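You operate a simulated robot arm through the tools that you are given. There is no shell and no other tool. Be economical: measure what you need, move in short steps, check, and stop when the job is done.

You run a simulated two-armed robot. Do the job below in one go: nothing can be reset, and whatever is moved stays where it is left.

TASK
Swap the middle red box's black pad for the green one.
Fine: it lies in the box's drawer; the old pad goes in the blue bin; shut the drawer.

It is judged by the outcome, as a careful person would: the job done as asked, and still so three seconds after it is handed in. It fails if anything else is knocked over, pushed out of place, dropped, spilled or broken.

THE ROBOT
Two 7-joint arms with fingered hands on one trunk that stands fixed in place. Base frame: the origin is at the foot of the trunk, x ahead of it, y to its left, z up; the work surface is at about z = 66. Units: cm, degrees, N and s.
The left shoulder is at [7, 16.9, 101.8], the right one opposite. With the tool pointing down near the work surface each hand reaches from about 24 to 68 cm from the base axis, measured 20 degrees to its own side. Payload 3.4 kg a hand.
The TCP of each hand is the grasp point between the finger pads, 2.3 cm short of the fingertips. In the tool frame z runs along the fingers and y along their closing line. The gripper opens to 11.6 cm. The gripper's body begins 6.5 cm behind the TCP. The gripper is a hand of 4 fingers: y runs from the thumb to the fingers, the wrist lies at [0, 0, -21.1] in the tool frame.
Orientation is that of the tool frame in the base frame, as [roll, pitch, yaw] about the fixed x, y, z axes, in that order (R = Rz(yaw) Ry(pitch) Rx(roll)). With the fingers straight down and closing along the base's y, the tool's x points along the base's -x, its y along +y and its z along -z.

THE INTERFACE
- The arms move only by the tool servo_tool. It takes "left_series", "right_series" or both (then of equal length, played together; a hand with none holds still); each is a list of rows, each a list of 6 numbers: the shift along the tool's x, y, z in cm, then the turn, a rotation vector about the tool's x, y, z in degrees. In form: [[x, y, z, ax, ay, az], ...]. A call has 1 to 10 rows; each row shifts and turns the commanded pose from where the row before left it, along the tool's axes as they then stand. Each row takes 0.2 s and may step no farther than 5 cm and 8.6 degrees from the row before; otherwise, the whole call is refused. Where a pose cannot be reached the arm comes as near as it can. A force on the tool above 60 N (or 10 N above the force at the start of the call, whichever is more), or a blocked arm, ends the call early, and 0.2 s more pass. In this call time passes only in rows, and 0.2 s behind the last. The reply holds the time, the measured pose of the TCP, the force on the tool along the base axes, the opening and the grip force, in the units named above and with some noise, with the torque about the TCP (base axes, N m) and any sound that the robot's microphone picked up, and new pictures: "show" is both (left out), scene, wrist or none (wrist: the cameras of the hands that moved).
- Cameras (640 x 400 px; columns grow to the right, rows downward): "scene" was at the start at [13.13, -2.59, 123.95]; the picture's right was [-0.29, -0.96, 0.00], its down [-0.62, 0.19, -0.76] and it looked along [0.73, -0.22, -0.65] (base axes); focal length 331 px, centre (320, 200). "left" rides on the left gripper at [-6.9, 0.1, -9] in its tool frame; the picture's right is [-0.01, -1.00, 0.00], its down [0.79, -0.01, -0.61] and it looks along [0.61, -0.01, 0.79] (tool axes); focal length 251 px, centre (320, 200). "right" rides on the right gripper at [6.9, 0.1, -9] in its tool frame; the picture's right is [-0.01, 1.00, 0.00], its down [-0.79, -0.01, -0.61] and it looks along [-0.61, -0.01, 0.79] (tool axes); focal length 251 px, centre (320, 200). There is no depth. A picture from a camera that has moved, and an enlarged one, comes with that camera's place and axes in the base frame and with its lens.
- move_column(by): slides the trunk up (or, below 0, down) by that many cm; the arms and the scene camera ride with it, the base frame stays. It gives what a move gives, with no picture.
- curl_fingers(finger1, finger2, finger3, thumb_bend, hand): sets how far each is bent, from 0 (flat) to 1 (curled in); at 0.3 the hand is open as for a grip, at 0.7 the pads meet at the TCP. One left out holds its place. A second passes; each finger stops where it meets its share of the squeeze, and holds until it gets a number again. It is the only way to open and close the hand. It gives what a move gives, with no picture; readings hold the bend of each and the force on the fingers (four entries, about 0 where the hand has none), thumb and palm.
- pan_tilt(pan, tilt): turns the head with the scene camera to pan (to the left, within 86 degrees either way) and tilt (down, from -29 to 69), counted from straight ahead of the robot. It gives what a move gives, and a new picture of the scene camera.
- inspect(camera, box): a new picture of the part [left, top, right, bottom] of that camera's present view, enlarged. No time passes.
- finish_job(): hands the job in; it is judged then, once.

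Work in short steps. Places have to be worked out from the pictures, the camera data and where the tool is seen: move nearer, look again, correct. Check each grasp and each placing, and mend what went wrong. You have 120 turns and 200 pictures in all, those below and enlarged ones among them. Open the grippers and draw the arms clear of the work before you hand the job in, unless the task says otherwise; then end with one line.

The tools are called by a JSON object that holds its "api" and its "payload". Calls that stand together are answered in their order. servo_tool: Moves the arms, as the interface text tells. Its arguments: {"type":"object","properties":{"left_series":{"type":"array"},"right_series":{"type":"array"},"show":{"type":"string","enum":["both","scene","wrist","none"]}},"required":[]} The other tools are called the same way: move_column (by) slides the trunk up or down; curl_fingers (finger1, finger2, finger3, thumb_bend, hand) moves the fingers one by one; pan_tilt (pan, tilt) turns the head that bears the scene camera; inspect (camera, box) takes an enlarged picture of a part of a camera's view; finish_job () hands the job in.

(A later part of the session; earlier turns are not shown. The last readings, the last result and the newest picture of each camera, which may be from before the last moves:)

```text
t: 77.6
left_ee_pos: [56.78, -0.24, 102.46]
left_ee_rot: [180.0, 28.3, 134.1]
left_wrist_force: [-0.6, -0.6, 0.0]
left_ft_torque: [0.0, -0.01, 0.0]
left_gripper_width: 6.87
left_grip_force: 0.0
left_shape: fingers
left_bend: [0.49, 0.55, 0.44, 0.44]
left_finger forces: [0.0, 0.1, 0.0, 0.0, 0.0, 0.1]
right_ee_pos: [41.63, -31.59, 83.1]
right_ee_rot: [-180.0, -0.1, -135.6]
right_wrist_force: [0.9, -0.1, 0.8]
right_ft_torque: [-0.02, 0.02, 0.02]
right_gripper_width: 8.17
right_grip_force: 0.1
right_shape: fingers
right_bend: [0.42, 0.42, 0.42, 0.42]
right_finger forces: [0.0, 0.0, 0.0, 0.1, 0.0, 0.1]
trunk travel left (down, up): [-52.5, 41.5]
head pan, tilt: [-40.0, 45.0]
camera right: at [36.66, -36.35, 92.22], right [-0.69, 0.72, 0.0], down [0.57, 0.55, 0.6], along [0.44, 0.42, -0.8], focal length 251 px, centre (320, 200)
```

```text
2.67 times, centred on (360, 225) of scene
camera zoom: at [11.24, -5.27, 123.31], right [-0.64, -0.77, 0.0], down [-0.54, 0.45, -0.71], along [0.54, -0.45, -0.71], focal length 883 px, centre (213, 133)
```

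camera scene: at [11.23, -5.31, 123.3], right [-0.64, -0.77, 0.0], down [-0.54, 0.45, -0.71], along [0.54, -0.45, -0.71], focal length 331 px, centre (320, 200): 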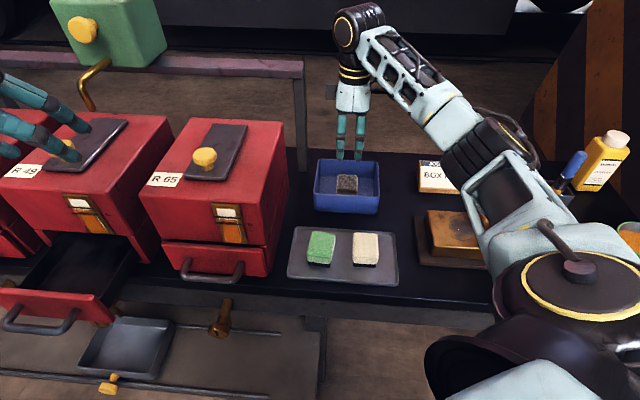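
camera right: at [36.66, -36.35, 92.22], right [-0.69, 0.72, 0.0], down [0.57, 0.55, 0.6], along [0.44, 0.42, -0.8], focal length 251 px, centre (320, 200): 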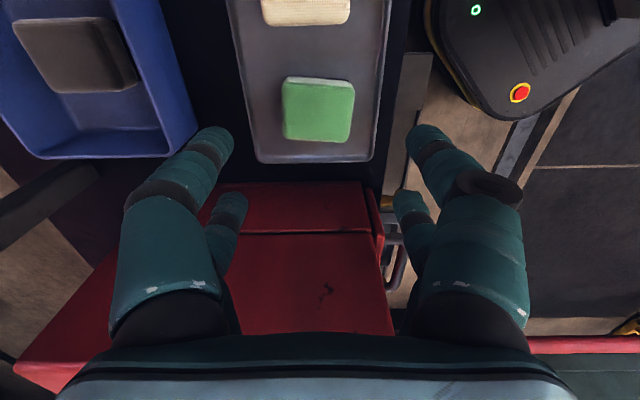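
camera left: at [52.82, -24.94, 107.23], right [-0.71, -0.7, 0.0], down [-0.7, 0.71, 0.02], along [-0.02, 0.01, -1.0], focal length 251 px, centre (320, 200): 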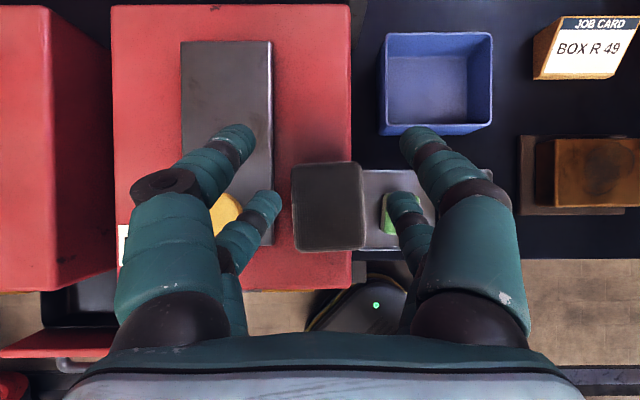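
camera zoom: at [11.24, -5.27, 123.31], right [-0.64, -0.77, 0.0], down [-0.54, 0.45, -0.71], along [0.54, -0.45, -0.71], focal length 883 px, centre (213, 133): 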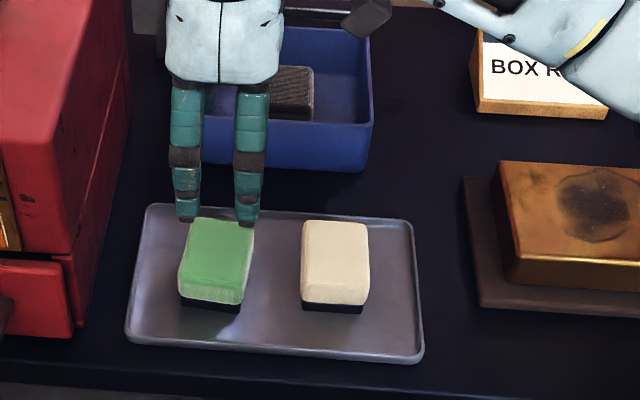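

Green pad centre ≈ (42.1, -31.7), aligned with the hand. I descend around it.

{"api": "servo_tool", "payload": {"right_series": [[-0.14, -0.2, 3.6, 0, 0, 0], [-0.13, -0.2, 3.6, 0, 0, 0], [0, 0, 3, 0, 0, 0], [0, 0, 1.4, 0, 0, 0], [0, 0, 0.9, 0, 0, 0]], "show": "both"}}

```text
t: 78.8
left_ee_pos: [56.81, -0.23, 102.5]
left_ee_rot: [-180.0, 28.3, 134.2]
left_wrist_force: [0.3, -0.2, -0.2]
left_ft_torque: [-0.01, -0.02, 0.02]
left_gripper_width: 6.88
left_grip_force: 0.0
left_shape: fingers
left_bend: [0.49, 0.55, 0.44, 0.44]
left_finger forces: [0.0, 0.0, 0.0, 0.0, 0.0, 0.0]
right_ee_pos: [42.32, -31.99, 70.65]
right_ee_rot: [179.9, 0.0, -135.6]
right_wrist_force: [-0.4, 0.1, 0.1]
right_ft_torque: [-0.01, 0.0, 0.02]
right_gripper_width: 8.17
right_grip_force: 0.1
right_shape: fingers
right_bend: [0.42, 0.42, 0.42, 0.42]
right_finger forces: [0.1, 0.0, 0.0, 0.1, 0.0, 0.0]
trunk travel left (down, up): [-52.5, 41.5]
head pan, tilt: [-40.0, 45.0]
camera scene: at [11.27, -5.37, 123.3], right [-0.64, -0.77, 0.0], down [-0.54, 0.45, -0.71], along [0.54, -0.45, -0.71], focal length 331 px, centre (320, 200)
camera right: at [37.36, -36.84, 79.68], right [-0.69, 0.72, 0.0], down [0.57, 0.55, 0.61], along [0.44, 0.42, -0.8], focal length 251 px, centre (320, 200)
```

scene: 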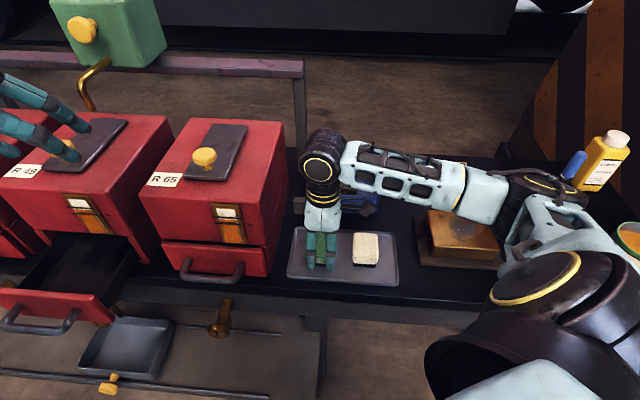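
right: 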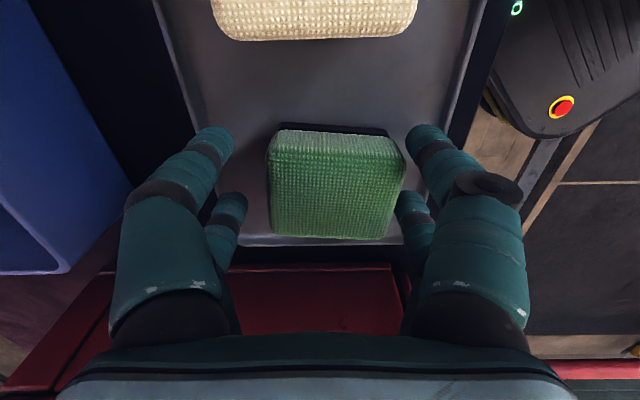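

Slightly off to one side; I shift 0.5 cm toward the pad's centre, lower 0.3 cm, and grip.

{"api": "servo_tool", "payload": {"right_series": [[0, 0.5, 0.3, 0, 0, 0]], "show": "none"}}

{"api": "curl_fingers", "payload": {"hand": "right", "finger1": 0.62, "finger2": 0.62, "finger3": 0.62, "thumb_bend": 0.62}}

{"api": "servo_tool", "payload": {"right_series": [[0, 0, -1, 0, 0, 0], [0, 0, -2.5, 0, 0, 0], [0, 0, -4.5, 0, 0, 0]], "show": "both"}}

```text
t: 79.2
left_ee_pos: [56.86, -0.28, 102.55]
left_ee_rot: [-180.0, 28.3, 134.2]
left_wrist_force: [0.6, 0.1, 0.8]
left_ft_torque: [-0.02, 0.0, 0.0]
left_gripper_width: 6.87
left_grip_force: 0.0
left_shape: fingers
left_bend: [0.49, 0.55, 0.44, 0.44]
left_finger forces: [0.0, 0.0, 0.0, 0.0, 0.1, 0.0]
right_ee_pos: [42.0, -31.74, 70.25]
right_ee_rot: [179.9, -0.2, -135.7]
right_wrist_force: [0.3, 0.7, -0.3]
right_ft_torque: [-0.01, -0.01, -0.01]
right_gripper_width: 8.17
right_grip_force: 0.0
right_shape: fingers
right_bend: [0.42, 0.42, 0.42, 0.42]
right_finger forces: [0.0, 0.1, 0.0, 0.1, 0.1, 0.0]
trunk travel left (down, up): [-52.5, 41.5]
head pan, tilt: [-40.0, 45.0]
```

```text
t: 80.2
left_ee_pos: [56.84, -0.27, 102.54]
left_ee_rot: [179.9, 28.3, 134.3]
left_wrist_force: [0.6, 0.4, -0.4]
left_ft_torque: [0.01, -0.02, 0.01]
left_gripper_width: 6.89
left_grip_force: 0.0
left_shape: fingers
left_bend: [0.49, 0.55, 0.44, 0.44]
left_finger forces: [0.0, 0.0, 0.0, 0.0, 0.1, 0.0]
right_ee_pos: [42.02, -31.74, 70.24]
right_ee_rot: [179.9, -0.1, -135.5]
right_wrist_force: [0.1, 0.7, 0.4]
right_ft_torque: [-0.03, 0.03, -0.02]
right_gripper_width: 5.79
right_grip_force: 18.1
right_shape: fingers
right_bend: [0.49, 0.5, 0.51, 0.52]
right_finger forces: [9.7, 8.4, 7.3, 0.1, 10.6, 0.0]
trunk travel left (down, up): [-52.5, 41.5]
head pan, tilt: [-40.0, 45.0]
```

```text
t: 81.0
left_ee_pos: [56.73, -0.21, 102.51]
left_ee_rot: [180.0, 28.3, 134.2]
left_wrist_force: [0.0, 0.5, 0.1]
left_ft_torque: [0.01, -0.01, 0.02]
left_gripper_width: 6.87
left_grip_force: 0.0
left_shape: fingers
left_bend: [0.49, 0.55, 0.44, 0.44]
left_finger forces: [0.0, 0.0, 0.0, 0.1, 0.0, 0.1]
right_ee_pos: [41.51, -31.68, 78.41]
right_ee_rot: [179.9, -0.2, -135.6]
right_wrist_force: [0.1, 0.5, -0.3]
right_ft_torque: [0.01, 0.0, -0.03]
right_gripper_width: 5.81
right_grip_force: 18.2
right_shape: fingers
right_bend: [0.49, 0.5, 0.51, 0.53]
right_finger forces: [9.7, 8.5, 7.5, 0.1, 10.6, 0.0]
trunk travel left (down, up): [-52.5, 41.5]
head pan, tilt: [-40.0, 45.0]
camera scene: at [11.25, -5.32, 123.3], right [-0.64, -0.77, 0.0], down [-0.54, 0.45, -0.71], along [0.54, -0.45, -0.71], focal length 331 px, centre (320, 200)
camera right: at [36.58, -36.4, 87.43], right [-0.69, 0.72, 0.0], down [0.57, 0.55, 0.6], along [0.44, 0.42, -0.8], focal length 251 px, centre (320, 200)
```

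scene: 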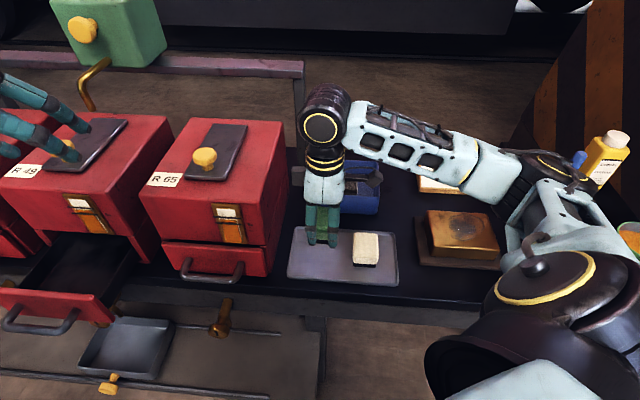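
right: 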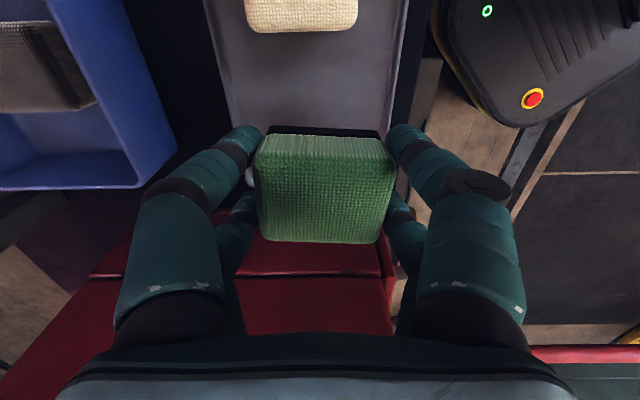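

Green pad is secure. I raise it clear of R 65's top and move over the strip.

{"api": "servo_tool", "payload": {"right_series": [[0, 0, -4.5, 0, 0, 0], [0, 0, -4.5, 0, 0, 0], [0, 0, -4.5, 0, 0, 0], [0, 0, -4.5, 0, 0, 0], [0, 0, -4, 0, 0, 0], [-3.2, -0.58, 0, 0, 0, 0], [-3.2, -0.58, 0, 0, 0, 0], [-3.2, -0.58, 0, 0, 0, 0], [-3.2, -0.58, 0, 0, 0, 0]], "show": "both"}}

```text
t: 83.0
left_ee_pos: [56.94, -0.1, 102.45]
left_ee_rot: [-179.9, 28.3, 134.2]
left_wrist_force: [0.1, 0.3, -0.9]
left_ft_torque: [-0.01, 0.03, -0.03]
left_gripper_width: 6.88
left_grip_force: 0.0
left_shape: fingers
left_bend: [0.49, 0.55, 0.44, 0.44]
left_finger forces: [0.0, 0.0, 0.0, 0.0, 0.0, 0.0]
right_ee_pos: [53.04, -24.46, 100.63]
right_ee_rot: [179.9, -0.2, -135.6]
right_wrist_force: [1.7, -0.6, -1.6]
right_ft_torque: [-0.02, 0.03, 0.0]
right_gripper_width: 5.79
right_grip_force: 17.5
right_shape: fingers
right_bend: [0.49, 0.5, 0.51, 0.53]
right_finger forces: [9.6, 8.6, 7.4, 0.0, 10.6, 0.0]
trunk travel left (down, up): [-52.5, 41.5]
head pan, tilt: [-40.0, 45.0]
camera scene: at [11.42, -5.25, 123.28], right [-0.64, -0.77, 0.0], down [-0.54, 0.45, -0.71], along [0.54, -0.46, -0.71], focal length 331 px, centre (320, 200)
camera right: at [48.09, -29.04, 109.63], right [-0.69, 0.72, 0.0], down [0.58, 0.55, 0.6], along [0.43, 0.42, -0.8], focal length 251 px, centre (320, 200)
```

scene: 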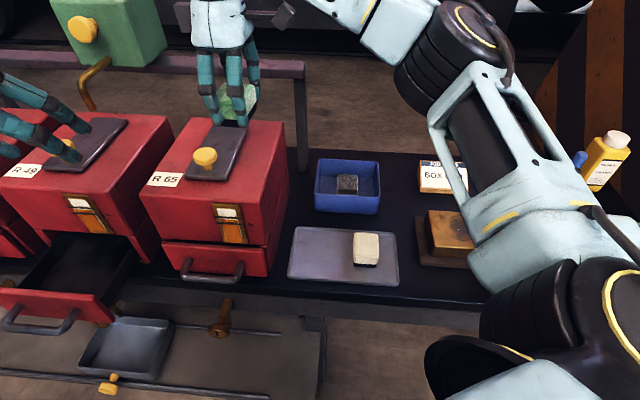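
right: 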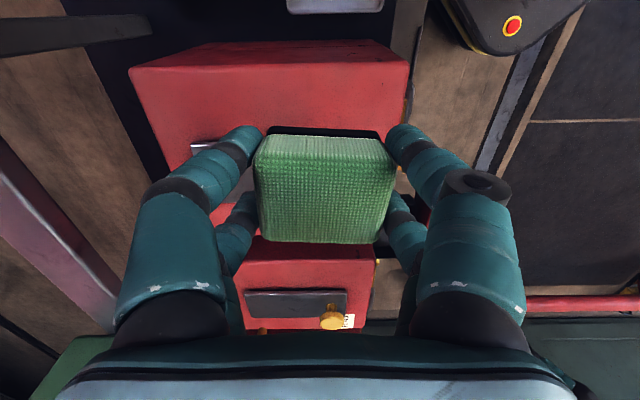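

Positioned over the strip. I lower the pad close to the surface.

{"api": "servo_tool", "payload": {"right_series": [[0.2, 0, 3.5, 0, 0, 0], [0.1, 0, 3.5, 0, 0, 0], [0, 0, 2.4, 0, 0, 0]], "show": "none"}}

{"api": "inspect", "payload": {"camera": "scene", "box": [180, 90, 300, 190]}}

```text
t: 83.8
left_ee_pos: [56.75, -0.26, 102.51]
left_ee_rot: [180.0, 28.4, 134.3]
left_wrist_force: [0.2, 0.1, -0.2]
left_ft_torque: [0.02, -0.01, -0.02]
left_gripper_width: 6.9
left_grip_force: 0.1
left_shape: fingers
left_bend: [0.49, 0.55, 0.44, 0.44]
left_finger forces: [0.0, 0.1, 0.0, 0.0, 0.0, 0.0]
right_ee_pos: [52.67, -24.46, 91.17]
right_ee_rot: [179.9, -0.1, -135.6]
right_wrist_force: [0.4, 0.2, -1.1]
right_ft_torque: [0.01, 0.04, -0.01]
right_gripper_width: 5.78
right_grip_force: 17.7
right_shape: fingers
right_bend: [0.49, 0.5, 0.51, 0.53]
right_finger forces: [9.4, 8.6, 7.3, 0.0, 10.6, 0.0]
trunk travel left (down, up): [-52.5, 41.5]
head pan, tilt: [-40.0, 45.0]
```

```text
4.00 times, centred on (240, 140) of scene
camera zoom: at [11.31, -5.38, 123.3], right [-0.64, -0.77, 0.0], down [-0.54, 0.45, -0.71], along [0.54, -0.45, -0.71], focal length 1324 px, centre (640, 440)
```

zoom: 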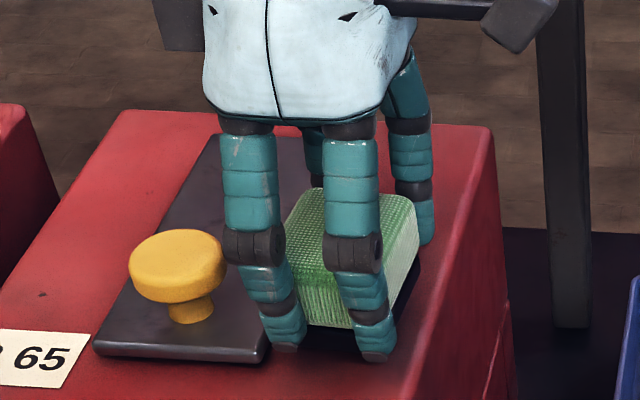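

Close to the surface, clear of the lid. I lower in small steps until contact.

{"api": "servo_tool", "payload": {"right_series": [[0.15, 0, 0.4, 0, 0, 0], [0, 0, 0.35, 0, 0, 0], [0, 0, 0.25, 0, 0, 0]], "show": "none"}}

```text
t: 84.6
left_ee_pos: [56.83, -0.16, 102.57]
left_ee_rot: [179.9, 28.3, 134.1]
left_wrist_force: [0.0, 0.0, 0.4]
left_ft_torque: [-0.01, -0.01, -0.03]
left_gripper_width: 6.88
left_grip_force: 0.1
left_shape: fingers
left_bend: [0.49, 0.55, 0.44, 0.44]
left_finger forces: [0.1, 0.1, 0.1, 0.0, 0.0, 0.1]
right_ee_pos: [52.57, -24.61, 90.14]
right_ee_rot: [-179.9, -0.1, -135.6]
right_wrist_force: [1.4, -1.1, 8.5]
right_ft_torque: [0.0, 0.08, 0.02]
right_gripper_width: 5.79
right_grip_force: 19.1
right_shape: fingers
right_bend: [0.49, 0.5, 0.51, 0.53]
right_finger forces: [9.4, 8.6, 8.1, 0.0, 11.3, 0.1]
trunk travel left (down, up): [-52.5, 41.5]
head pan, tilt: [-40.0, 45.0]
```

Contact (8.5 N). I release and rise.

{"api": "curl_fingers", "payload": {"hand": "right", "finger1": 0.42, "finger2": 0.42, "finger3": 0.42, "thumb_bend": 0.42}}

{"api": "servo_tool", "payload": {"right_series": [[0, 0, -1, 0, 0, 0], [0, 0, -2.5, 0, 0, 0], [0, 0, -4, 0, 0, 0], [0, 0, -4, 0, 0, 0]], "show": "both"}}

```text
t: 85.6
left_ee_pos: [56.75, -0.23, 102.41]
left_ee_rot: [179.9, 28.3, 134.2]
left_wrist_force: [-0.3, 0.3, -0.1]
left_ft_torque: [-0.01, -0.01, -0.01]
left_gripper_width: 6.9
left_grip_force: 0.1
left_shape: fingers
left_bend: [0.49, 0.55, 0.44, 0.44]
left_finger forces: [0.0, 0.1, 0.1, 0.1, 0.1, 0.1]
right_ee_pos: [52.59, -24.68, 90.09]
right_ee_rot: [180.0, -0.1, -135.5]
right_wrist_force: [-0.2, -0.4, 0.9]
right_ft_torque: [-0.02, 0.0, 0.03]
right_gripper_width: 8.14
right_grip_force: 0.0
right_shape: fingers
right_bend: [0.42, 0.42, 0.42, 0.42]
right_finger forces: [0.1, 0.0, 0.0, 0.0, 0.0, 0.0]
trunk travel left (down, up): [-52.5, 41.5]
head pan, tilt: [-40.0, 45.0]
```

```text
t: 86.6
left_ee_pos: [56.72, -0.22, 102.55]
left_ee_rot: [180.0, 28.4, 134.2]
left_wrist_force: [0.0, 0.0, 0.2]
left_ft_torque: [0.01, -0.01, -0.03]
left_gripper_width: 6.88
left_grip_force: 0.0
left_shape: fingers
left_bend: [0.49, 0.55, 0.44, 0.44]
left_finger forces: [0.1, 0.0, 0.1, 0.1, 0.0, 0.0]
right_ee_pos: [52.76, -24.77, 101.9]
right_ee_rot: [-180.0, -0.1, -135.7]
right_wrist_force: [0.3, 0.0, -0.8]
right_ft_torque: [0.03, 0.02, 0.02]
right_gripper_width: 8.14
right_grip_force: 0.1
right_shape: fingers
right_bend: [0.42, 0.42, 0.42, 0.42]
right_finger forces: [0.0, 0.0, 0.0, 0.1, 0.1, 0.1]
trunk travel left (down, up): [-52.5, 41.5]
head pan, tilt: [-40.0, 45.0]
camera scene: at [11.19, -5.27, 123.3], right [-0.64, -0.77, 0.0], down [-0.54, 0.45, -0.71], along [0.54, -0.45, -0.71], focal length 331 px, centre (320, 200)
camera right: at [47.71, -29.47, 110.9], right [-0.69, 0.72, 0.0], down [0.57, 0.55, 0.61], along [0.44, 0.42, -0.8], focal length 251 px, centre (320, 200)
```

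scene: 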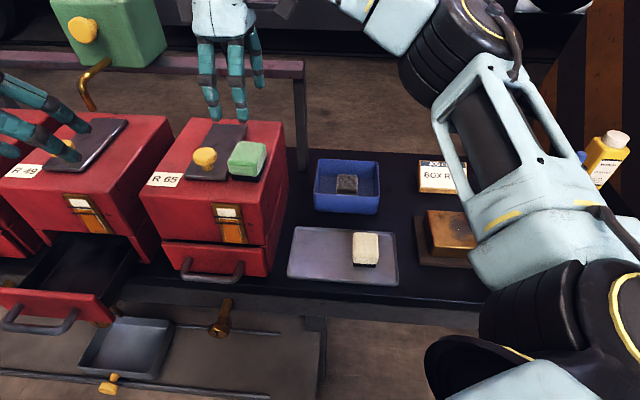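
right: 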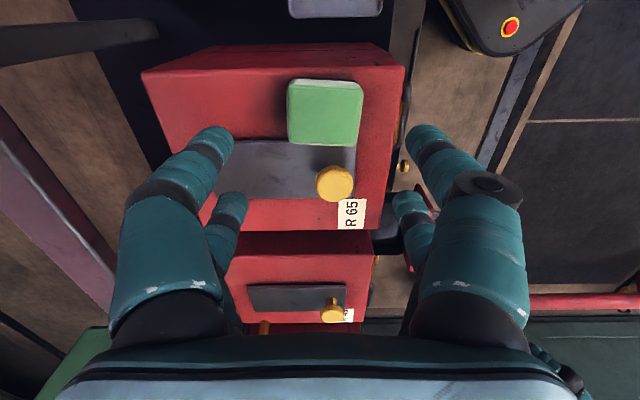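

The green pad rests on R 65, but it sits ~0.5 cm closer to the lid than the old one did, leaving too little room for the left fingers. With the right hand I re-grip it and shift it 0.55 cm toward the box edge.

{"api": "servo_tool", "payload": {"right_series": [[0, 0.15, 4, 0, 0, 0], [0, 0, 4, 0, 0, 0], [0, 0, 2.7, 0, 0, 0], [0, 0, 0.8, 0, 0, 0]], "show": "none"}}

{"api": "curl_fingers", "payload": {"hand": "right", "finger1": 0.55, "finger2": 0.55, "finger3": 0.55, "thumb_bend": 0.55}}

{"api": "servo_tool", "payload": {"right_series": [[0, 0, -0.25, 0, 0, 0], [0.3, 0, -0.1, 0, 0, 0], [0.3, 0, 0, 0, 0, 0], [0, 0, 0.3, 0, 0, 0]], "show": "none"}}

```text
t: 87.6
left_ee_pos: [56.79, -0.36, 102.48]
left_ee_rot: [179.9, 28.3, 134.2]
left_wrist_force: [-0.2, 0.0, -0.5]
left_ft_torque: [0.01, 0.0, 0.02]
left_gripper_width: 6.88
left_grip_force: 0.0
left_shape: fingers
left_bend: [0.49, 0.55, 0.44, 0.44]
left_finger forces: [0.1, 0.1, 0.1, 0.0, 0.0, 0.1]
right_ee_pos: [52.35, -24.52, 90.08]
right_ee_rot: [-180.0, -0.1, -135.6]
right_wrist_force: [-0.4, -1.1, -0.3]
right_ft_torque: [0.04, -0.05, 0.02]
right_gripper_width: 8.15
right_grip_force: 0.0
right_shape: fingers
right_bend: [0.42, 0.42, 0.42, 0.42]
right_finger forces: [0.1, 0.0, 0.0, 0.1, 0.0, 0.0]
trunk travel left (down, up): [-52.5, 41.5]
head pan, tilt: [-40.0, 45.0]
```

```text
t: 88.6
left_ee_pos: [56.87, -0.3, 102.58]
left_ee_rot: [-180.0, 28.2, 134.2]
left_wrist_force: [0.0, -0.4, -0.3]
left_ft_torque: [-0.01, 0.0, 0.01]
left_gripper_width: 6.87
left_grip_force: 0.0
left_shape: fingers
left_bend: [0.49, 0.55, 0.44, 0.44]
left_finger forces: [0.0, 0.0, 0.0, 0.0, 0.1, 0.1]
right_ee_pos: [52.29, -24.51, 90.02]
right_ee_rot: [179.9, -0.1, -135.6]
right_wrist_force: [-0.2, -1.2, -1.0]
right_ft_torque: [0.01, 0.04, 0.02]
right_gripper_width: 5.91
right_grip_force: 7.5
right_shape: fingers
right_bend: [0.49, 0.5, 0.49, 0.51]
right_finger forces: [4.4, 3.4, 3.5, 0.1, 4.4, 0.1]
trunk travel left (down, up): [-52.5, 41.5]
head pan, tilt: [-40.0, 45.0]
```

```text
t: 89.6
left_ee_pos: [56.8, -0.3, 102.48]
left_ee_rot: [180.0, 28.3, 134.2]
left_wrist_force: [-0.2, 0.7, 0.3]
left_ft_torque: [0.0, -0.02, -0.01]
left_gripper_width: 6.89
left_grip_force: 0.1
left_shape: fingers
left_bend: [0.49, 0.55, 0.44, 0.44]
left_finger forces: [0.0, 0.0, 0.0, 0.0, 0.0, 0.0]
right_ee_pos: [51.85, -24.88, 90.06]
right_ee_rot: [180.0, 0.0, -135.6]
right_wrist_force: [0.5, 0.0, 1.3]
right_ft_torque: [0.01, -0.02, 0.0]
right_gripper_width: 5.9
right_grip_force: 8.1
right_shape: fingers
right_bend: [0.49, 0.5, 0.5, 0.51]
right_finger forces: [4.3, 3.3, 3.6, 0.0, 4.8, 0.1]
trunk travel left (down, up): [-52.5, 41.5]
head pan, tilt: [-40.0, 45.0]
```

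Shifted. I release, rise, and check how it rests.

{"api": "curl_fingers", "payload": {"hand": "right", "finger1": 0.42, "finger2": 0.42, "finger3": 0.42, "thumb_bend": 0.42}}

{"api": "servo_tool", "payload": {"right_series": [[0, 0, -1, 0, 0, 0], [0, 0, -3, 0, 0, 0], [0, 0, -4, 0, 0, 0], [0, 0, -4, 0, 0, 0], [4.05, -1.6, -0.2, 0, 0, 0], [4.05, -1.6, -0.2, 0, 0, 0], [4.05, -1.6, -0.2, 0, 0, 0], [4.05, -1.6, -0.2, 0, 0, 0], [4.05, -1.6, -0.2, 0, 0, 0], [4.05, -1.6, -0.2, 0, 0, 0]], "show": "scene"}}

{"api": "inspect", "payload": {"camera": "scene", "box": [180, 90, 300, 190]}}

```text
t: 90.6
left_ee_pos: [56.76, -0.33, 102.49]
left_ee_rot: [180.0, 28.3, 134.2]
left_wrist_force: [0.1, 0.1, 0.7]
left_ft_torque: [0.0, -0.01, 0.0]
left_gripper_width: 6.88
left_grip_force: 0.0
left_shape: fingers
left_bend: [0.49, 0.55, 0.44, 0.44]
left_finger forces: [0.0, 0.1, 0.0, 0.0, 0.0, 0.1]
right_ee_pos: [51.99, -24.92, 90.0]
right_ee_rot: [179.8, -0.2, -135.6]
right_wrist_force: [0.7, -0.6, 0.6]
right_ft_torque: [-0.02, 0.0, 0.0]
right_gripper_width: 8.15
right_grip_force: 0.1
right_shape: fingers
right_bend: [0.42, 0.42, 0.42, 0.42]
right_finger forces: [0.0, 0.1, 0.0, 0.1, 0.1, 0.0]
trunk travel left (down, up): [-52.5, 41.5]
head pan, tilt: [-40.0, 45.0]
```

```text
t: 92.8
left_ee_pos: [56.92, -0.35, 102.42]
left_ee_rot: [179.9, 28.3, 134.2]
left_wrist_force: [-0.6, -0.5, -0.5]
left_ft_torque: [-0.01, 0.01, 0.02]
left_gripper_width: 6.86
left_grip_force: 0.1
left_shape: fingers
left_bend: [0.49, 0.55, 0.44, 0.44]
left_finger forces: [0.0, 0.1, 0.1, 0.0, 0.1, 0.1]
right_ee_pos: [41.45, -48.8, 103.08]
right_ee_rot: [179.9, 0.0, -135.6]
right_wrist_force: [-0.5, 0.0, 0.8]
right_ft_torque: [-0.02, -0.03, 0.02]
right_gripper_width: 8.14
right_grip_force: 0.1
right_shape: fingers
right_bend: [0.42, 0.42, 0.42, 0.42]
right_finger forces: [0.0, 0.1, 0.0, 0.1, 0.0, 0.1]
trunk travel left (down, up): [-52.5, 41.5]
head pan, tilt: [-40.0, 45.0]
camera scene: at [11.19, -5.45, 123.3], right [-0.64, -0.77, 0.0], down [-0.54, 0.46, -0.71], along [0.54, -0.45, -0.71], focal length 331 px, centre (320, 200)
```

scene: 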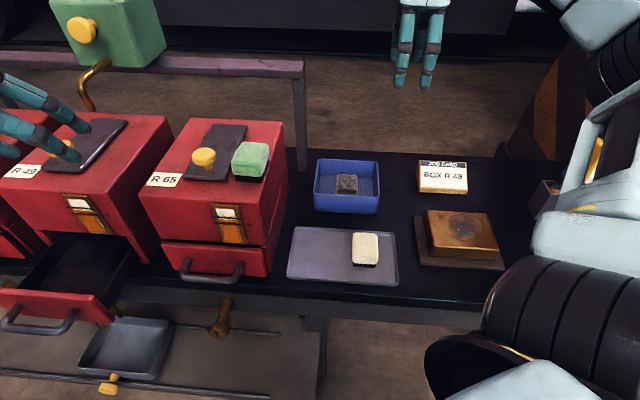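

```text
4.00 times, centred on (240, 140) of scene
camera zoom: at [11.19, -5.45, 123.3], right [-0.64, -0.77, 0.0], down [-0.54, 0.46, -0.71], along [0.54, -0.45, -0.71], focal length 1324 px, centre (640, 440)
```

zoom: 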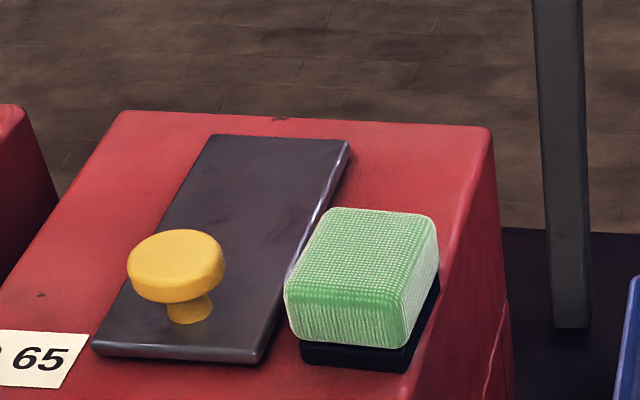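

The green pad lies flat on the strip with a clear gap to the lid, and the right hand is away. I bring the left hand back over it by the reverse path.

{"api": "servo_tool", "payload": {"left_series": [[-1.5, -2.38, 1.1, 0, 0, 0], [-1.5, -2.38, 1.1, 0, 0, 0], [-1.45, -2.38, 1.2, 0, -1.3, 0], [-1.45, -2.38, 1.2, 0, -1.3, 0], [-1.4, -2.38, 1.25, 0, -1.3, 0], [-1.4, -2.38, 1.25, 0, -1.3, 0], [-1.35, -2.38, 1.3, 0, -1.3, 0], [-1.35, -2.38, 1.3, 0, -1.3, 0]], "show": "both"}}

```text
t: 94.6
left_ee_pos: [53.19, -24.36, 100.06]
left_ee_rot: [179.8, 36.2, 134.2]
left_wrist_force: [0.2, -0.3, 0.4]
left_ft_torque: [-0.03, -0.03, 0.0]
left_gripper_width: 6.85
left_grip_force: 0.1
left_shape: fingers
left_bend: [0.49, 0.55, 0.44, 0.44]
left_finger forces: [0.1, 0.0, 0.0, 0.0, 0.0, 0.1]
right_ee_pos: [41.32, -48.8, 103.19]
right_ee_rot: [179.8, 0.0, -135.5]
right_wrist_force: [-0.3, -0.9, -0.1]
right_ft_torque: [0.02, -0.02, 0.02]
right_gripper_width: 8.17
right_grip_force: 0.0
right_shape: fingers
right_bend: [0.42, 0.42, 0.42, 0.42]
right_finger forces: [0.0, 0.0, 0.0, 0.1, 0.1, 0.0]
trunk travel left (down, up): [-52.5, 41.5]
head pan, tilt: [-40.0, 45.0]
camera scene: at [11.14, -5.47, 123.3], right [-0.64, -0.77, 0.0], down [-0.54, 0.46, -0.71], along [0.54, -0.45, -0.71], focal length 331 px, centre (320, 200)
camera left: at [53.39, -24.31, 111.36], right [-0.71, -0.7, 0.0], down [-0.7, 0.71, 0.02], along [-0.02, 0.01, -1.0], focal length 251 px, centre (320, 200)
```

scene: 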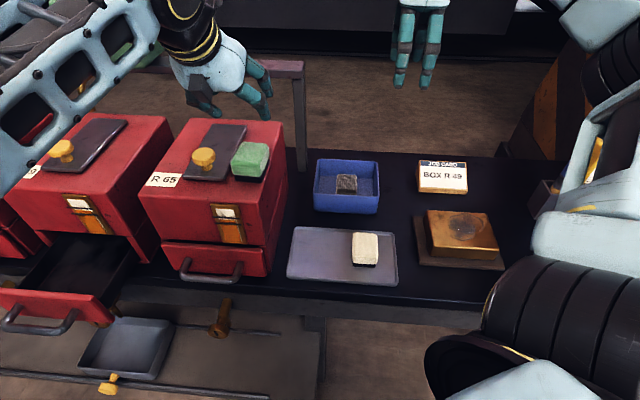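
left: 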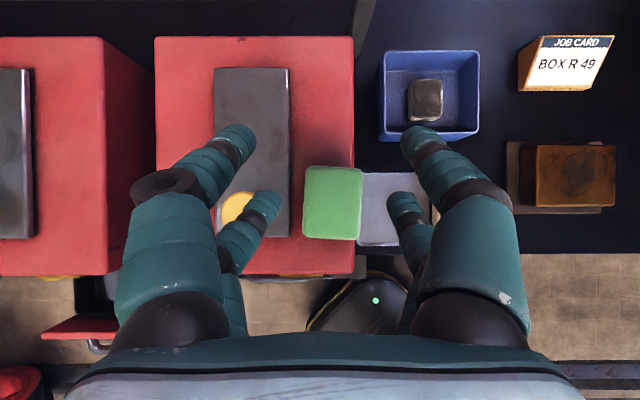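

The pad is at (52.1, -24.7). I aim so finger 2 goes into the gap beside the lid, set the finger bends for it, and descend most of the way.

{"api": "curl_fingers", "payload": {"hand": "left", "finger1": 0.5, "finger2": 0.55, "finger3": 0.44, "thumb_bend": 0.44}}

{"api": "servo_tool", "payload": {"left_series": [[1.66, -0.2, 2.1, 0, 0, 0], [1.66, -0.2, 2.1, 0, 0, 0], [1.3, -0.2, 1.65, 0, 0, 0]], "show": "wrist"}}

{"api": "inspect", "payload": {"camera": "scene", "box": [190, 100, 290, 190]}}

```text
t: 95.6
left_ee_pos: [53.33, -24.12, 99.98]
left_ee_rot: [179.9, 36.0, 134.3]
left_wrist_force: [0.2, -0.5, 0.1]
left_ft_torque: [0.0, 0.01, -0.02]
left_gripper_width: 6.76
left_grip_force: 0.1
left_shape: fingers
left_bend: [0.5, 0.55, 0.44, 0.44]
left_finger forces: [0.1, 0.0, 0.0, 0.0, 0.0, 0.1]
right_ee_pos: [41.5, -48.71, 103.04]
right_ee_rot: [179.9, -0.1, -135.5]
right_wrist_force: [-0.1, -0.6, 0.6]
right_ft_torque: [0.0, 0.02, 0.01]
right_gripper_width: 8.16
right_grip_force: 0.0
right_shape: fingers
right_bend: [0.42, 0.42, 0.42, 0.42]
right_finger forces: [0.1, 0.0, 0.0, 0.1, 0.0, 0.0]
trunk travel left (down, up): [-52.5, 41.5]
head pan, tilt: [-40.0, 45.0]
```

```text
t: 96.4
left_ee_pos: [52.74, -24.42, 92.41]
left_ee_rot: [-179.9, 36.1, 134.2]
left_wrist_force: [0.4, -0.4, -0.6]
left_ft_torque: [0.0, 0.0, -0.03]
left_gripper_width: 6.78
left_grip_force: 0.1
left_shape: fingers
left_bend: [0.5, 0.55, 0.44, 0.44]
left_finger forces: [0.1, 0.1, 0.1, 0.0, 0.0, 0.0]
right_ee_pos: [41.52, -48.61, 103.09]
right_ee_rot: [179.9, -0.1, -135.6]
right_wrist_force: [-1.1, 0.1, -0.2]
right_ft_torque: [0.02, 0.01, -0.01]
right_gripper_width: 8.18
right_grip_force: 0.2
right_shape: fingers
right_bend: [0.42, 0.42, 0.42, 0.42]
right_finger forces: [0.0, 0.1, 0.0, 0.0, 0.1, 0.1]
trunk travel left (down, up): [-52.5, 41.5]
head pan, tilt: [-40.0, 45.0]
camera left: at [52.79, -24.59, 103.65], right [-0.71, -0.7, 0.0], down [-0.7, 0.71, 0.02], along [-0.02, 0.01, -1.0], focal length 251 px, centre (320, 200)
```

left: 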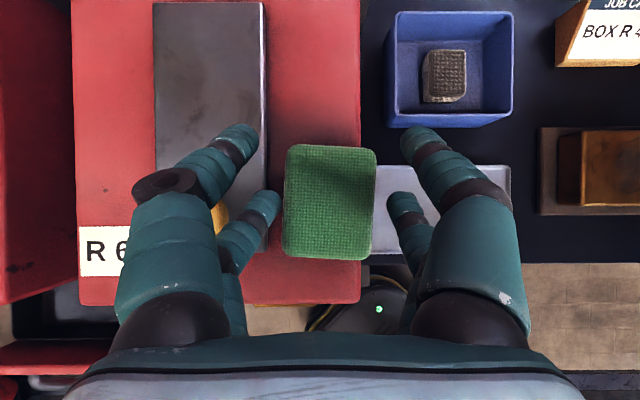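

```text
4.44 times, centred on (240, 145) of scene
camera zoom: at [11.29, -5.37, 123.3], right [-0.64, -0.77, 0.0], down [-0.54, 0.45, -0.71], along [0.54, -0.45, -0.71], focal length 1471 px, centre (676, 444)
```

zoom: 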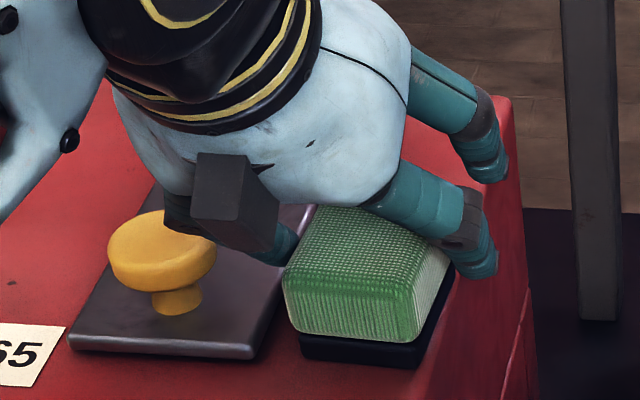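

Finger 2 can stay just above the lid if I stop at z ≈ 90.3, which still overlaps the pad well. I open it slightly, go down to there, and close.

{"api": "curl_fingers", "payload": {"hand": "left", "finger2": 0.48, "finger1": 0.48}}

{"api": "servo_tool", "payload": {"left_series": [[0.6, -0.15, 0.85, 0, 0, 0], [0.6, -0.15, 0.8, 0, 0, 0]], "show": "wrist"}}

```text
t: 97.4
left_ee_pos: [52.65, -24.53, 92.5]
left_ee_rot: [179.9, 36.1, 134.3]
left_wrist_force: [-0.6, -0.3, -0.3]
left_ft_torque: [0.01, 0.0, 0.01]
left_gripper_width: 6.97
left_grip_force: 0.0
left_shape: fingers
left_bend: [0.48, 0.48, 0.44, 0.44]
left_finger forces: [0.0, 0.0, 0.1, 0.1, 0.0, 0.0]
right_ee_pos: [41.55, -48.75, 103.16]
right_ee_rot: [179.9, -0.1, -135.5]
right_wrist_force: [0.5, 0.4, -0.2]
right_ft_torque: [0.01, 0.01, 0.0]
right_gripper_width: 8.14
right_grip_force: 0.0
right_shape: fingers
right_bend: [0.42, 0.42, 0.42, 0.42]
right_finger forces: [0.0, 0.0, 0.1, 0.0, 0.0, 0.0]
trunk travel left (down, up): [-52.5, 41.5]
head pan, tilt: [-40.0, 45.0]
```

```text
t: 98.0
left_ee_pos: [52.0, -24.61, 90.98]
left_ee_rot: [179.8, 36.6, 133.9]
left_wrist_force: [-2.4, -0.4, 29.6]
left_ft_torque: [0.96, -0.88, 0.02]
left_gripper_width: 6.97
left_grip_force: 14.4
left_shape: fingers
left_bend: [0.48, 0.5, 0.44, 0.44]
left_finger forces: [0.0, 29.1, 0.0, 0.0, 0.0, 0.0]
right_ee_pos: [41.08, -48.48, 103.6]
right_ee_rot: [-179.8, 0.1, -135.6]
right_wrist_force: [-0.1, -0.7, 0.8]
right_ft_torque: [0.01, 0.0, 0.03]
right_gripper_width: 8.17
right_grip_force: 0.1
right_shape: fingers
right_bend: [0.42, 0.42, 0.42, 0.42]
right_finger forces: [0.0, 0.0, 0.1, 0.0, 0.0, 0.0]
trunk travel left (down, up): [-52.5, 41.5]
head pan, tilt: [-40.0, 45.0]
camera left: at [51.98, -24.76, 102.29], right [-0.71, -0.7, 0.0], down [-0.7, 0.71, 0.01], along [-0.01, 0.01, -1.0], focal length 251 px, centre (320, 200)
```

left: 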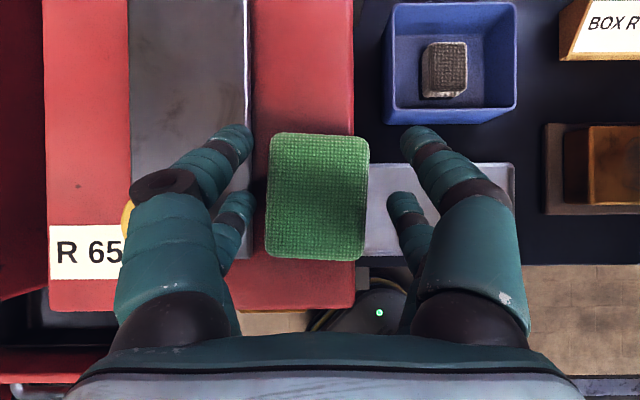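

Finger 2 met the lid's top. I lift 0.7 cm, bend it to sit over the gap between pad and lid, and try again gently.

{"api": "servo_tool", "payload": {"left_series": [[-0.41, 0, -0.57, 0, 0, 0]], "show": "none"}}

{"api": "curl_fingers", "payload": {"hand": "left", "finger2": 0.52, "finger1": 0.5}}

{"api": "inspect", "payload": {"camera": "left", "box": [170, 80, 470, 290]}}

```text
t: 98.4
left_ee_pos: [52.29, -24.57, 91.09]
left_ee_rot: [180.0, 36.1, 134.1]
left_wrist_force: [0.1, -1.2, 10.2]
left_ft_torque: [0.25, -0.3, 0.0]
left_gripper_width: 6.97
left_grip_force: 5.3
left_shape: fingers
left_bend: [0.48, 0.5, 0.44, 0.44]
left_finger forces: [0.0, 9.5, 0.0, 0.0, 0.1, 0.0]
right_ee_pos: [41.34, -48.57, 103.1]
right_ee_rot: [-180.0, 0.0, -135.6]
right_wrist_force: [0.5, -0.4, -0.1]
right_ft_torque: [-0.03, 0.0, 0.01]
right_gripper_width: 8.15
right_grip_force: 0.1
right_shape: fingers
right_bend: [0.42, 0.42, 0.42, 0.42]
right_finger forces: [0.1, 0.1, 0.1, 0.0, 0.0, 0.0]
trunk travel left (down, up): [-52.5, 41.5]
head pan, tilt: [-40.0, 45.0]
```

```text
t: 99.4
left_ee_pos: [52.45, -24.61, 91.08]
left_ee_rot: [179.8, 36.0, 134.2]
left_wrist_force: [-0.1, 1.0, 3.9]
left_ft_torque: [0.2, -0.17, 0.06]
left_gripper_width: 6.74
left_grip_force: 2.6
left_shape: fingers
left_bend: [0.5, 0.5, 0.44, 0.44]
left_finger forces: [0.0, 4.2, 0.0, 0.0, 0.0, 0.1]
right_ee_pos: [41.49, -48.65, 103.19]
right_ee_rot: [180.0, -0.1, -135.5]
right_wrist_force: [-0.8, 0.0, 0.4]
right_ft_torque: [0.0, -0.03, 0.0]
right_gripper_width: 8.17
right_grip_force: 0.1
right_shape: fingers
right_bend: [0.42, 0.42, 0.42, 0.42]
right_finger forces: [0.0, 0.0, 0.0, 0.0, 0.1, 0.0]
trunk travel left (down, up): [-52.5, 41.5]
head pan, tilt: [-40.0, 45.0]
```

```text
1.90 times, centred on (320, 185) of left
camera zoom: at [52.53, -24.66, 102.39], right [-0.71, -0.7, 0.0], down [-0.7, 0.71, 0.02], along [-0.02, 0.01, -1.0], focal length 479 px, centre (320, 229)
```

zoom: 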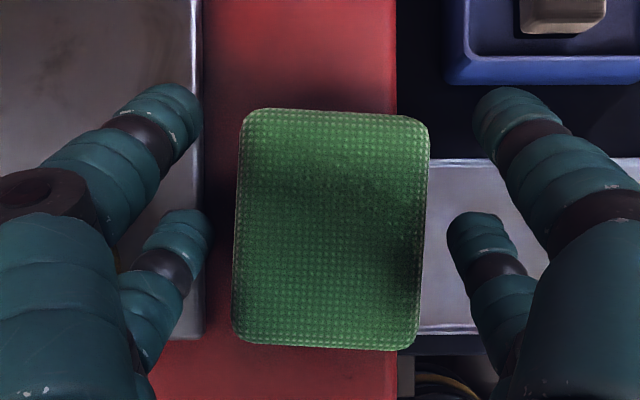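

The finger is too thick for the gap, so it must close from above the lid. Less lean would equalise the fingertip heights; I lift 0.8 cm and test whether a smaller lean is reachable at this lower height.

{"api": "servo_tool", "payload": {"left_series": [[-0.47, 0, -0.65, 0, 0, 0], [0, 0, 0, 0, 3, 0], [0, 0, 0, 0, 3, 0]], "show": "none"}}

```text
t: 100.2
left_ee_pos: [51.98, -24.55, 91.61]
left_ee_rot: [179.9, 31.1, 133.3]
left_wrist_force: [0.5, -0.7, -0.3]
left_ft_torque: [0.02, 0.01, 0.01]
left_gripper_width: 6.77
left_grip_force: 0.0
left_shape: fingers
left_bend: [0.5, 0.52, 0.44, 0.44]
left_finger forces: [0.1, 0.0, 0.0, 0.0, 0.1, 0.0]
left hand out of reach, approached as far as the arm can: row 3
right_ee_pos: [41.52, -48.63, 103.18]
right_ee_rot: [179.9, -0.1, -135.6]
right_wrist_force: [-0.4, -0.6, 0.4]
right_ft_torque: [-0.02, 0.0, 0.02]
right_gripper_width: 8.15
right_grip_force: 0.1
right_shape: fingers
right_bend: [0.42, 0.42, 0.42, 0.42]
right_finger forces: [0.1, 0.0, 0.0, 0.1, 0.0, 0.0]
trunk travel left (down, up): [-52.5, 41.5]
head pan, tilt: [-40.0, 45.0]
```

Lower relative to the shoulder helps. I raise the trunk 12 cm (both hands ride up, clear), then bring the left hand back down with less lean.

{"api": "move_column", "payload": {"by": 12}}

{"api": "servo_tool", "payload": {"left_series": [[0, 0, 0, 0, 4, 0], [0, 0, 0, 0, 4, 0], [1.1, 0, 2.3, 0, 0, 0], [1.1, 0, 2.3, 0, 0, 0]], "show": "wrist"}}

```text
t: 101.7
left_ee_pos: [52.14, -24.57, 103.72]
left_ee_rot: [179.8, 31.0, 133.4]
left_wrist_force: [-0.1, 0.5, 0.4]
left_ft_torque: [0.02, 0.02, -0.01]
left_gripper_width: 6.75
left_grip_force: 0.0
left_shape: fingers
left_bend: [0.5, 0.52, 0.44, 0.44]
left_finger forces: [0.1, 0.1, 0.0, 0.0, 0.0, 0.0]
right_ee_pos: [41.56, -48.72, 115.11]
right_ee_rot: [179.9, -0.1, -135.6]
right_wrist_force: [0.0, -0.2, -0.3]
right_ft_torque: [-0.01, -0.01, -0.01]
right_gripper_width: 8.17
right_grip_force: 0.0
right_shape: fingers
right_bend: [0.42, 0.42, 0.42, 0.42]
right_finger forces: [0.0, 0.0, 0.0, 0.0, 0.0, 0.0]
trunk travel left (down, up): [-64.5, 29.5]
head pan, tilt: [-40.0, 45.0]
```

```text
t: 102.7
left_ee_pos: [51.26, -20.87, 97.0]
left_ee_rot: [179.8, 23.0, 133.5]
left_wrist_force: [0.0, 0.3, -0.2]
left_ft_torque: [0.01, 0.04, -0.02]
left_gripper_width: 6.74
left_grip_force: 0.1
left_shape: fingers
left_bend: [0.5, 0.52, 0.44, 0.44]
left_finger forces: [0.1, 0.0, 0.0, 0.1, 0.1, 0.1]
left hand out of reach, approached as far as the arm can: row 1, 2
right_ee_pos: [41.65, -48.7, 115.15]
right_ee_rot: [179.9, -0.1, -135.7]
right_wrist_force: [-0.2, 0.9, -0.4]
right_ft_torque: [0.01, -0.04, 0.01]
right_gripper_width: 8.15
right_grip_force: 0.1
right_shape: fingers
right_bend: [0.42, 0.42, 0.42, 0.42]
right_finger forces: [0.0, 0.0, 0.0, 0.0, 0.0, 0.1]
trunk travel left (down, up): [-64.5, 29.5]
head pan, tilt: [-40.0, 45.0]
camera left: at [53.11, -22.88, 107.96], right [-0.72, -0.69, 0.0], down [-0.67, 0.7, 0.25], along [-0.17, 0.18, -0.97], focal length 251 px, centre (320, 200)
```

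left: 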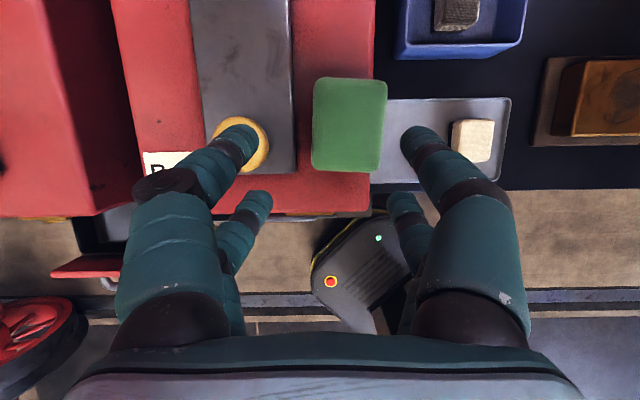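

Lean 23° now holds here. I shift horizontally back over the pad.

{"api": "servo_tool", "payload": {"left_series": [[-0.77, -0.5, 0.33, 0, 0, 0], [-0.77, -0.5, 0.33, 0, 0, 0], [-0.77, -0.5, 0.33, 0, 0, 0], [-0.77, -0.5, 0.33, 0, 0, 0]], "show": "wrist"}}

```text
t: 103.7
left_ee_pos: [51.43, -21.84, 97.05]
left_ee_rot: [179.8, 22.9, 133.4]
left_wrist_force: [-0.2, 1.0, -0.7]
left_ft_torque: [-0.03, -0.02, -0.01]
left_gripper_width: 6.73
left_grip_force: 0.1
left_shape: fingers
left_bend: [0.5, 0.52, 0.44, 0.44]
left_finger forces: [0.0, 0.0, 0.1, 0.1, 0.1, 0.0]
left hand out of reach, approached as far as the arm can: row 2, 3, 4
right_ee_pos: [41.66, -48.83, 115.16]
right_ee_rot: [179.8, -0.1, -135.5]
right_wrist_force: [0.4, -1.0, 0.6]
right_ft_torque: [0.02, 0.0, -0.02]
right_gripper_width: 8.15
right_grip_force: 0.0
right_shape: fingers
right_bend: [0.42, 0.42, 0.42, 0.42]
right_finger forces: [0.0, 0.0, 0.0, 0.1, 0.1, 0.0]
trunk travel left (down, up): [-64.5, 29.5]
head pan, tilt: [-40.0, 45.0]
camera left: at [53.33, -23.86, 108.0], right [-0.72, -0.69, 0.0], down [-0.67, 0.7, 0.25], along [-0.17, 0.18, -0.97], focal length 251 px, centre (320, 200)
```

left: 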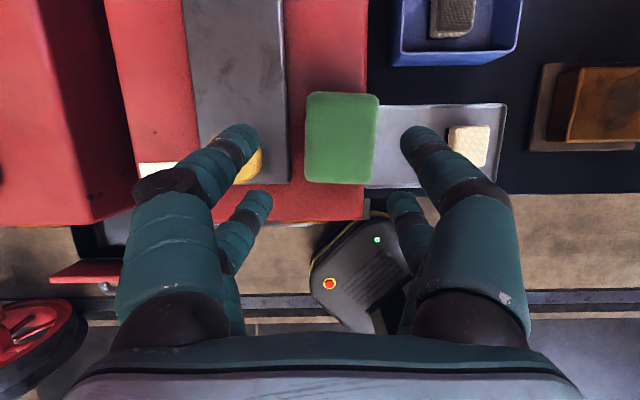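

At this lean the arm stops short of the pad. Better: I go back to ~33° lean over the pad and use the left fingers from above the lid to nudge the pad ~0.6 cm toward the box edge, which opens the gap for finger 2. First back over the pad, staying high.

{"api": "servo_tool", "payload": {"left_series": [[-0.72, -0.5, 0.34, 0, -3.4, 0], [-0.7, -0.5, 0.38, 0, -3.4, 0], [-0.68, -0.5, 0.42, 0, -3.4, 0], [0.83, 0, 1.26, 0, 0, 0], [0.83, 0, 1.26, 0, 0, 0]], "show": "wrist"}}

```text
t: 104.9
left_ee_pos: [52.03, -24.81, 93.85]
left_ee_rot: [179.7, 33.1, 133.4]
left_wrist_force: [0.3, 0.3, -0.9]
left_ft_torque: [-0.02, 0.03, 0.0]
left_gripper_width: 6.73
left_grip_force: 0.0
left_shape: fingers
left_bend: [0.5, 0.52, 0.44, 0.44]
left_finger forces: [0.1, 0.0, 0.0, 0.0, 0.0, 0.0]
right_ee_pos: [41.57, -48.67, 115.19]
right_ee_rot: [179.9, 0.0, -135.6]
right_wrist_force: [1.2, -0.6, 1.0]
right_ft_torque: [0.02, 0.02, 0.01]
right_gripper_width: 8.15
right_grip_force: 0.0
right_shape: fingers
right_bend: [0.42, 0.42, 0.42, 0.42]
right_finger forces: [0.1, 0.0, 0.1, 0.1, 0.0, 0.1]
trunk travel left (down, up): [-64.5, 29.5]
head pan, tilt: [-40.0, 45.0]
camera left: at [52.48, -25.3, 105.13], right [-0.72, -0.69, 0.0], down [-0.69, 0.72, 0.07], along [-0.05, 0.05, -1.0], focal length 251 px, centre (320, 200)
```

left: 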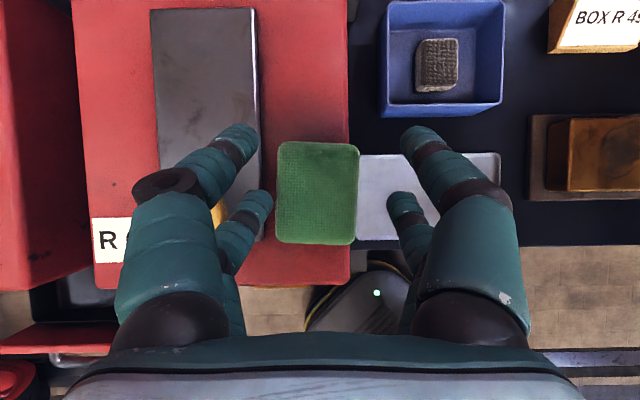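

Good pose. I descend to z ≈ 91.5 with finger 2 just above the lid beside the pad, then nudge 0.8 cm toward the box edge.

{"api": "servo_tool", "payload": {"left_series": [[0.6, 0.25, 0.95, 0, 0, 0], [0.6, 0, 0.95, 0, 0, 0], [0, -0.35, 0, 0, 0, 0], [0, -0.35, 0, 0, 0, 0], [0, -0.3, 0, 0, 0, 0]], "show": "wrist"}}

```text
t: 106.1
left_ee_pos: [51.6, -25.23, 91.63]
left_ee_rot: [179.9, 33.2, 133.4]
left_wrist_force: [-0.7, -0.1, 0.4]
left_ft_torque: [0.03, -0.01, -0.04]
left_gripper_width: 6.76
left_grip_force: 0.6
left_shape: fingers
left_bend: [0.5, 0.51, 0.44, 0.44]
left_finger forces: [0.0, 0.6, 0.0, 0.1, 0.0, 0.1]
right_ee_pos: [41.55, -48.69, 115.13]
right_ee_rot: [179.9, 0.0, -135.6]
right_wrist_force: [0.5, 0.0, -0.4]
right_ft_torque: [-0.01, -0.04, -0.01]
right_gripper_width: 8.15
right_grip_force: 0.1
right_shape: fingers
right_bend: [0.42, 0.42, 0.42, 0.42]
right_finger forces: [0.0, 0.0, 0.0, 0.0, 0.0, 0.0]
trunk travel left (down, up): [-64.5, 29.5]
head pan, tilt: [-40.0, 45.0]
camera left: at [52.13, -25.76, 102.93], right [-0.72, -0.69, 0.0], down [-0.69, 0.72, 0.07], along [-0.05, 0.05, -1.0], focal length 251 px, centre (320, 200)
```

left: 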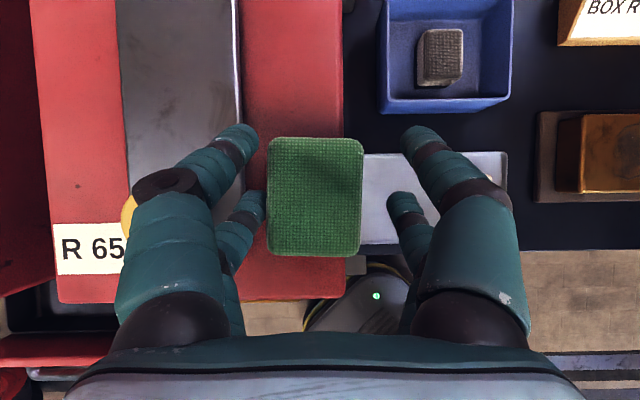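

Finger 2 is now almost in the gap. I nudge 0.35 cm more and then descend carefully.

{"api": "servo_tool", "payload": {"left_series": [[0, -0.35, 0, 0, 0, 0], [0.22, 0, 0.34, 0, 0, 0], [0.22, 0, 0.34, 0, 0, 0], [0.22, 0, 0.34, 0, 0, 0]], "show": "wrist"}}

```text
t: 107.1
left_ee_pos: [51.32, -25.51, 90.43]
left_ee_rot: [179.8, 33.3, 133.4]
left_wrist_force: [0.8, 0.8, 1.1]
left_ft_torque: [0.04, -0.01, 0.02]
left_gripper_width: 6.74
left_grip_force: 0.2
left_shape: fingers
left_bend: [0.5, 0.51, 0.44, 0.44]
left_finger forces: [0.0, 0.8, 0.1, 0.1, 0.0, 0.0]
right_ee_pos: [41.52, -48.68, 115.18]
right_ee_rot: [179.9, -0.2, -135.5]
right_wrist_force: [-0.5, -0.1, 0.1]
right_ft_torque: [0.02, 0.04, 0.03]
right_gripper_width: 8.16
right_grip_force: 0.1
right_shape: fingers
right_bend: [0.42, 0.42, 0.42, 0.42]
right_finger forces: [0.0, 0.1, 0.0, 0.1, 0.0, 0.0]
trunk travel left (down, up): [-64.5, 29.5]
head pan, tilt: [-40.0, 45.0]
camera left: at [51.79, -26.09, 101.62], right [-0.72, -0.69, 0.0], down [-0.69, 0.72, 0.07], along [-0.05, 0.05, -1.0], focal length 251 px, centre (320, 200)
```

left: 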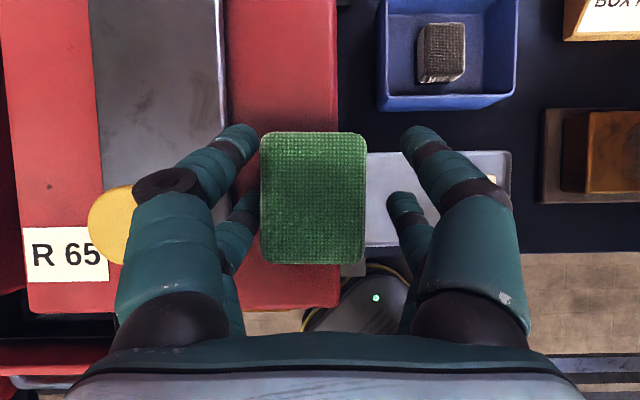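

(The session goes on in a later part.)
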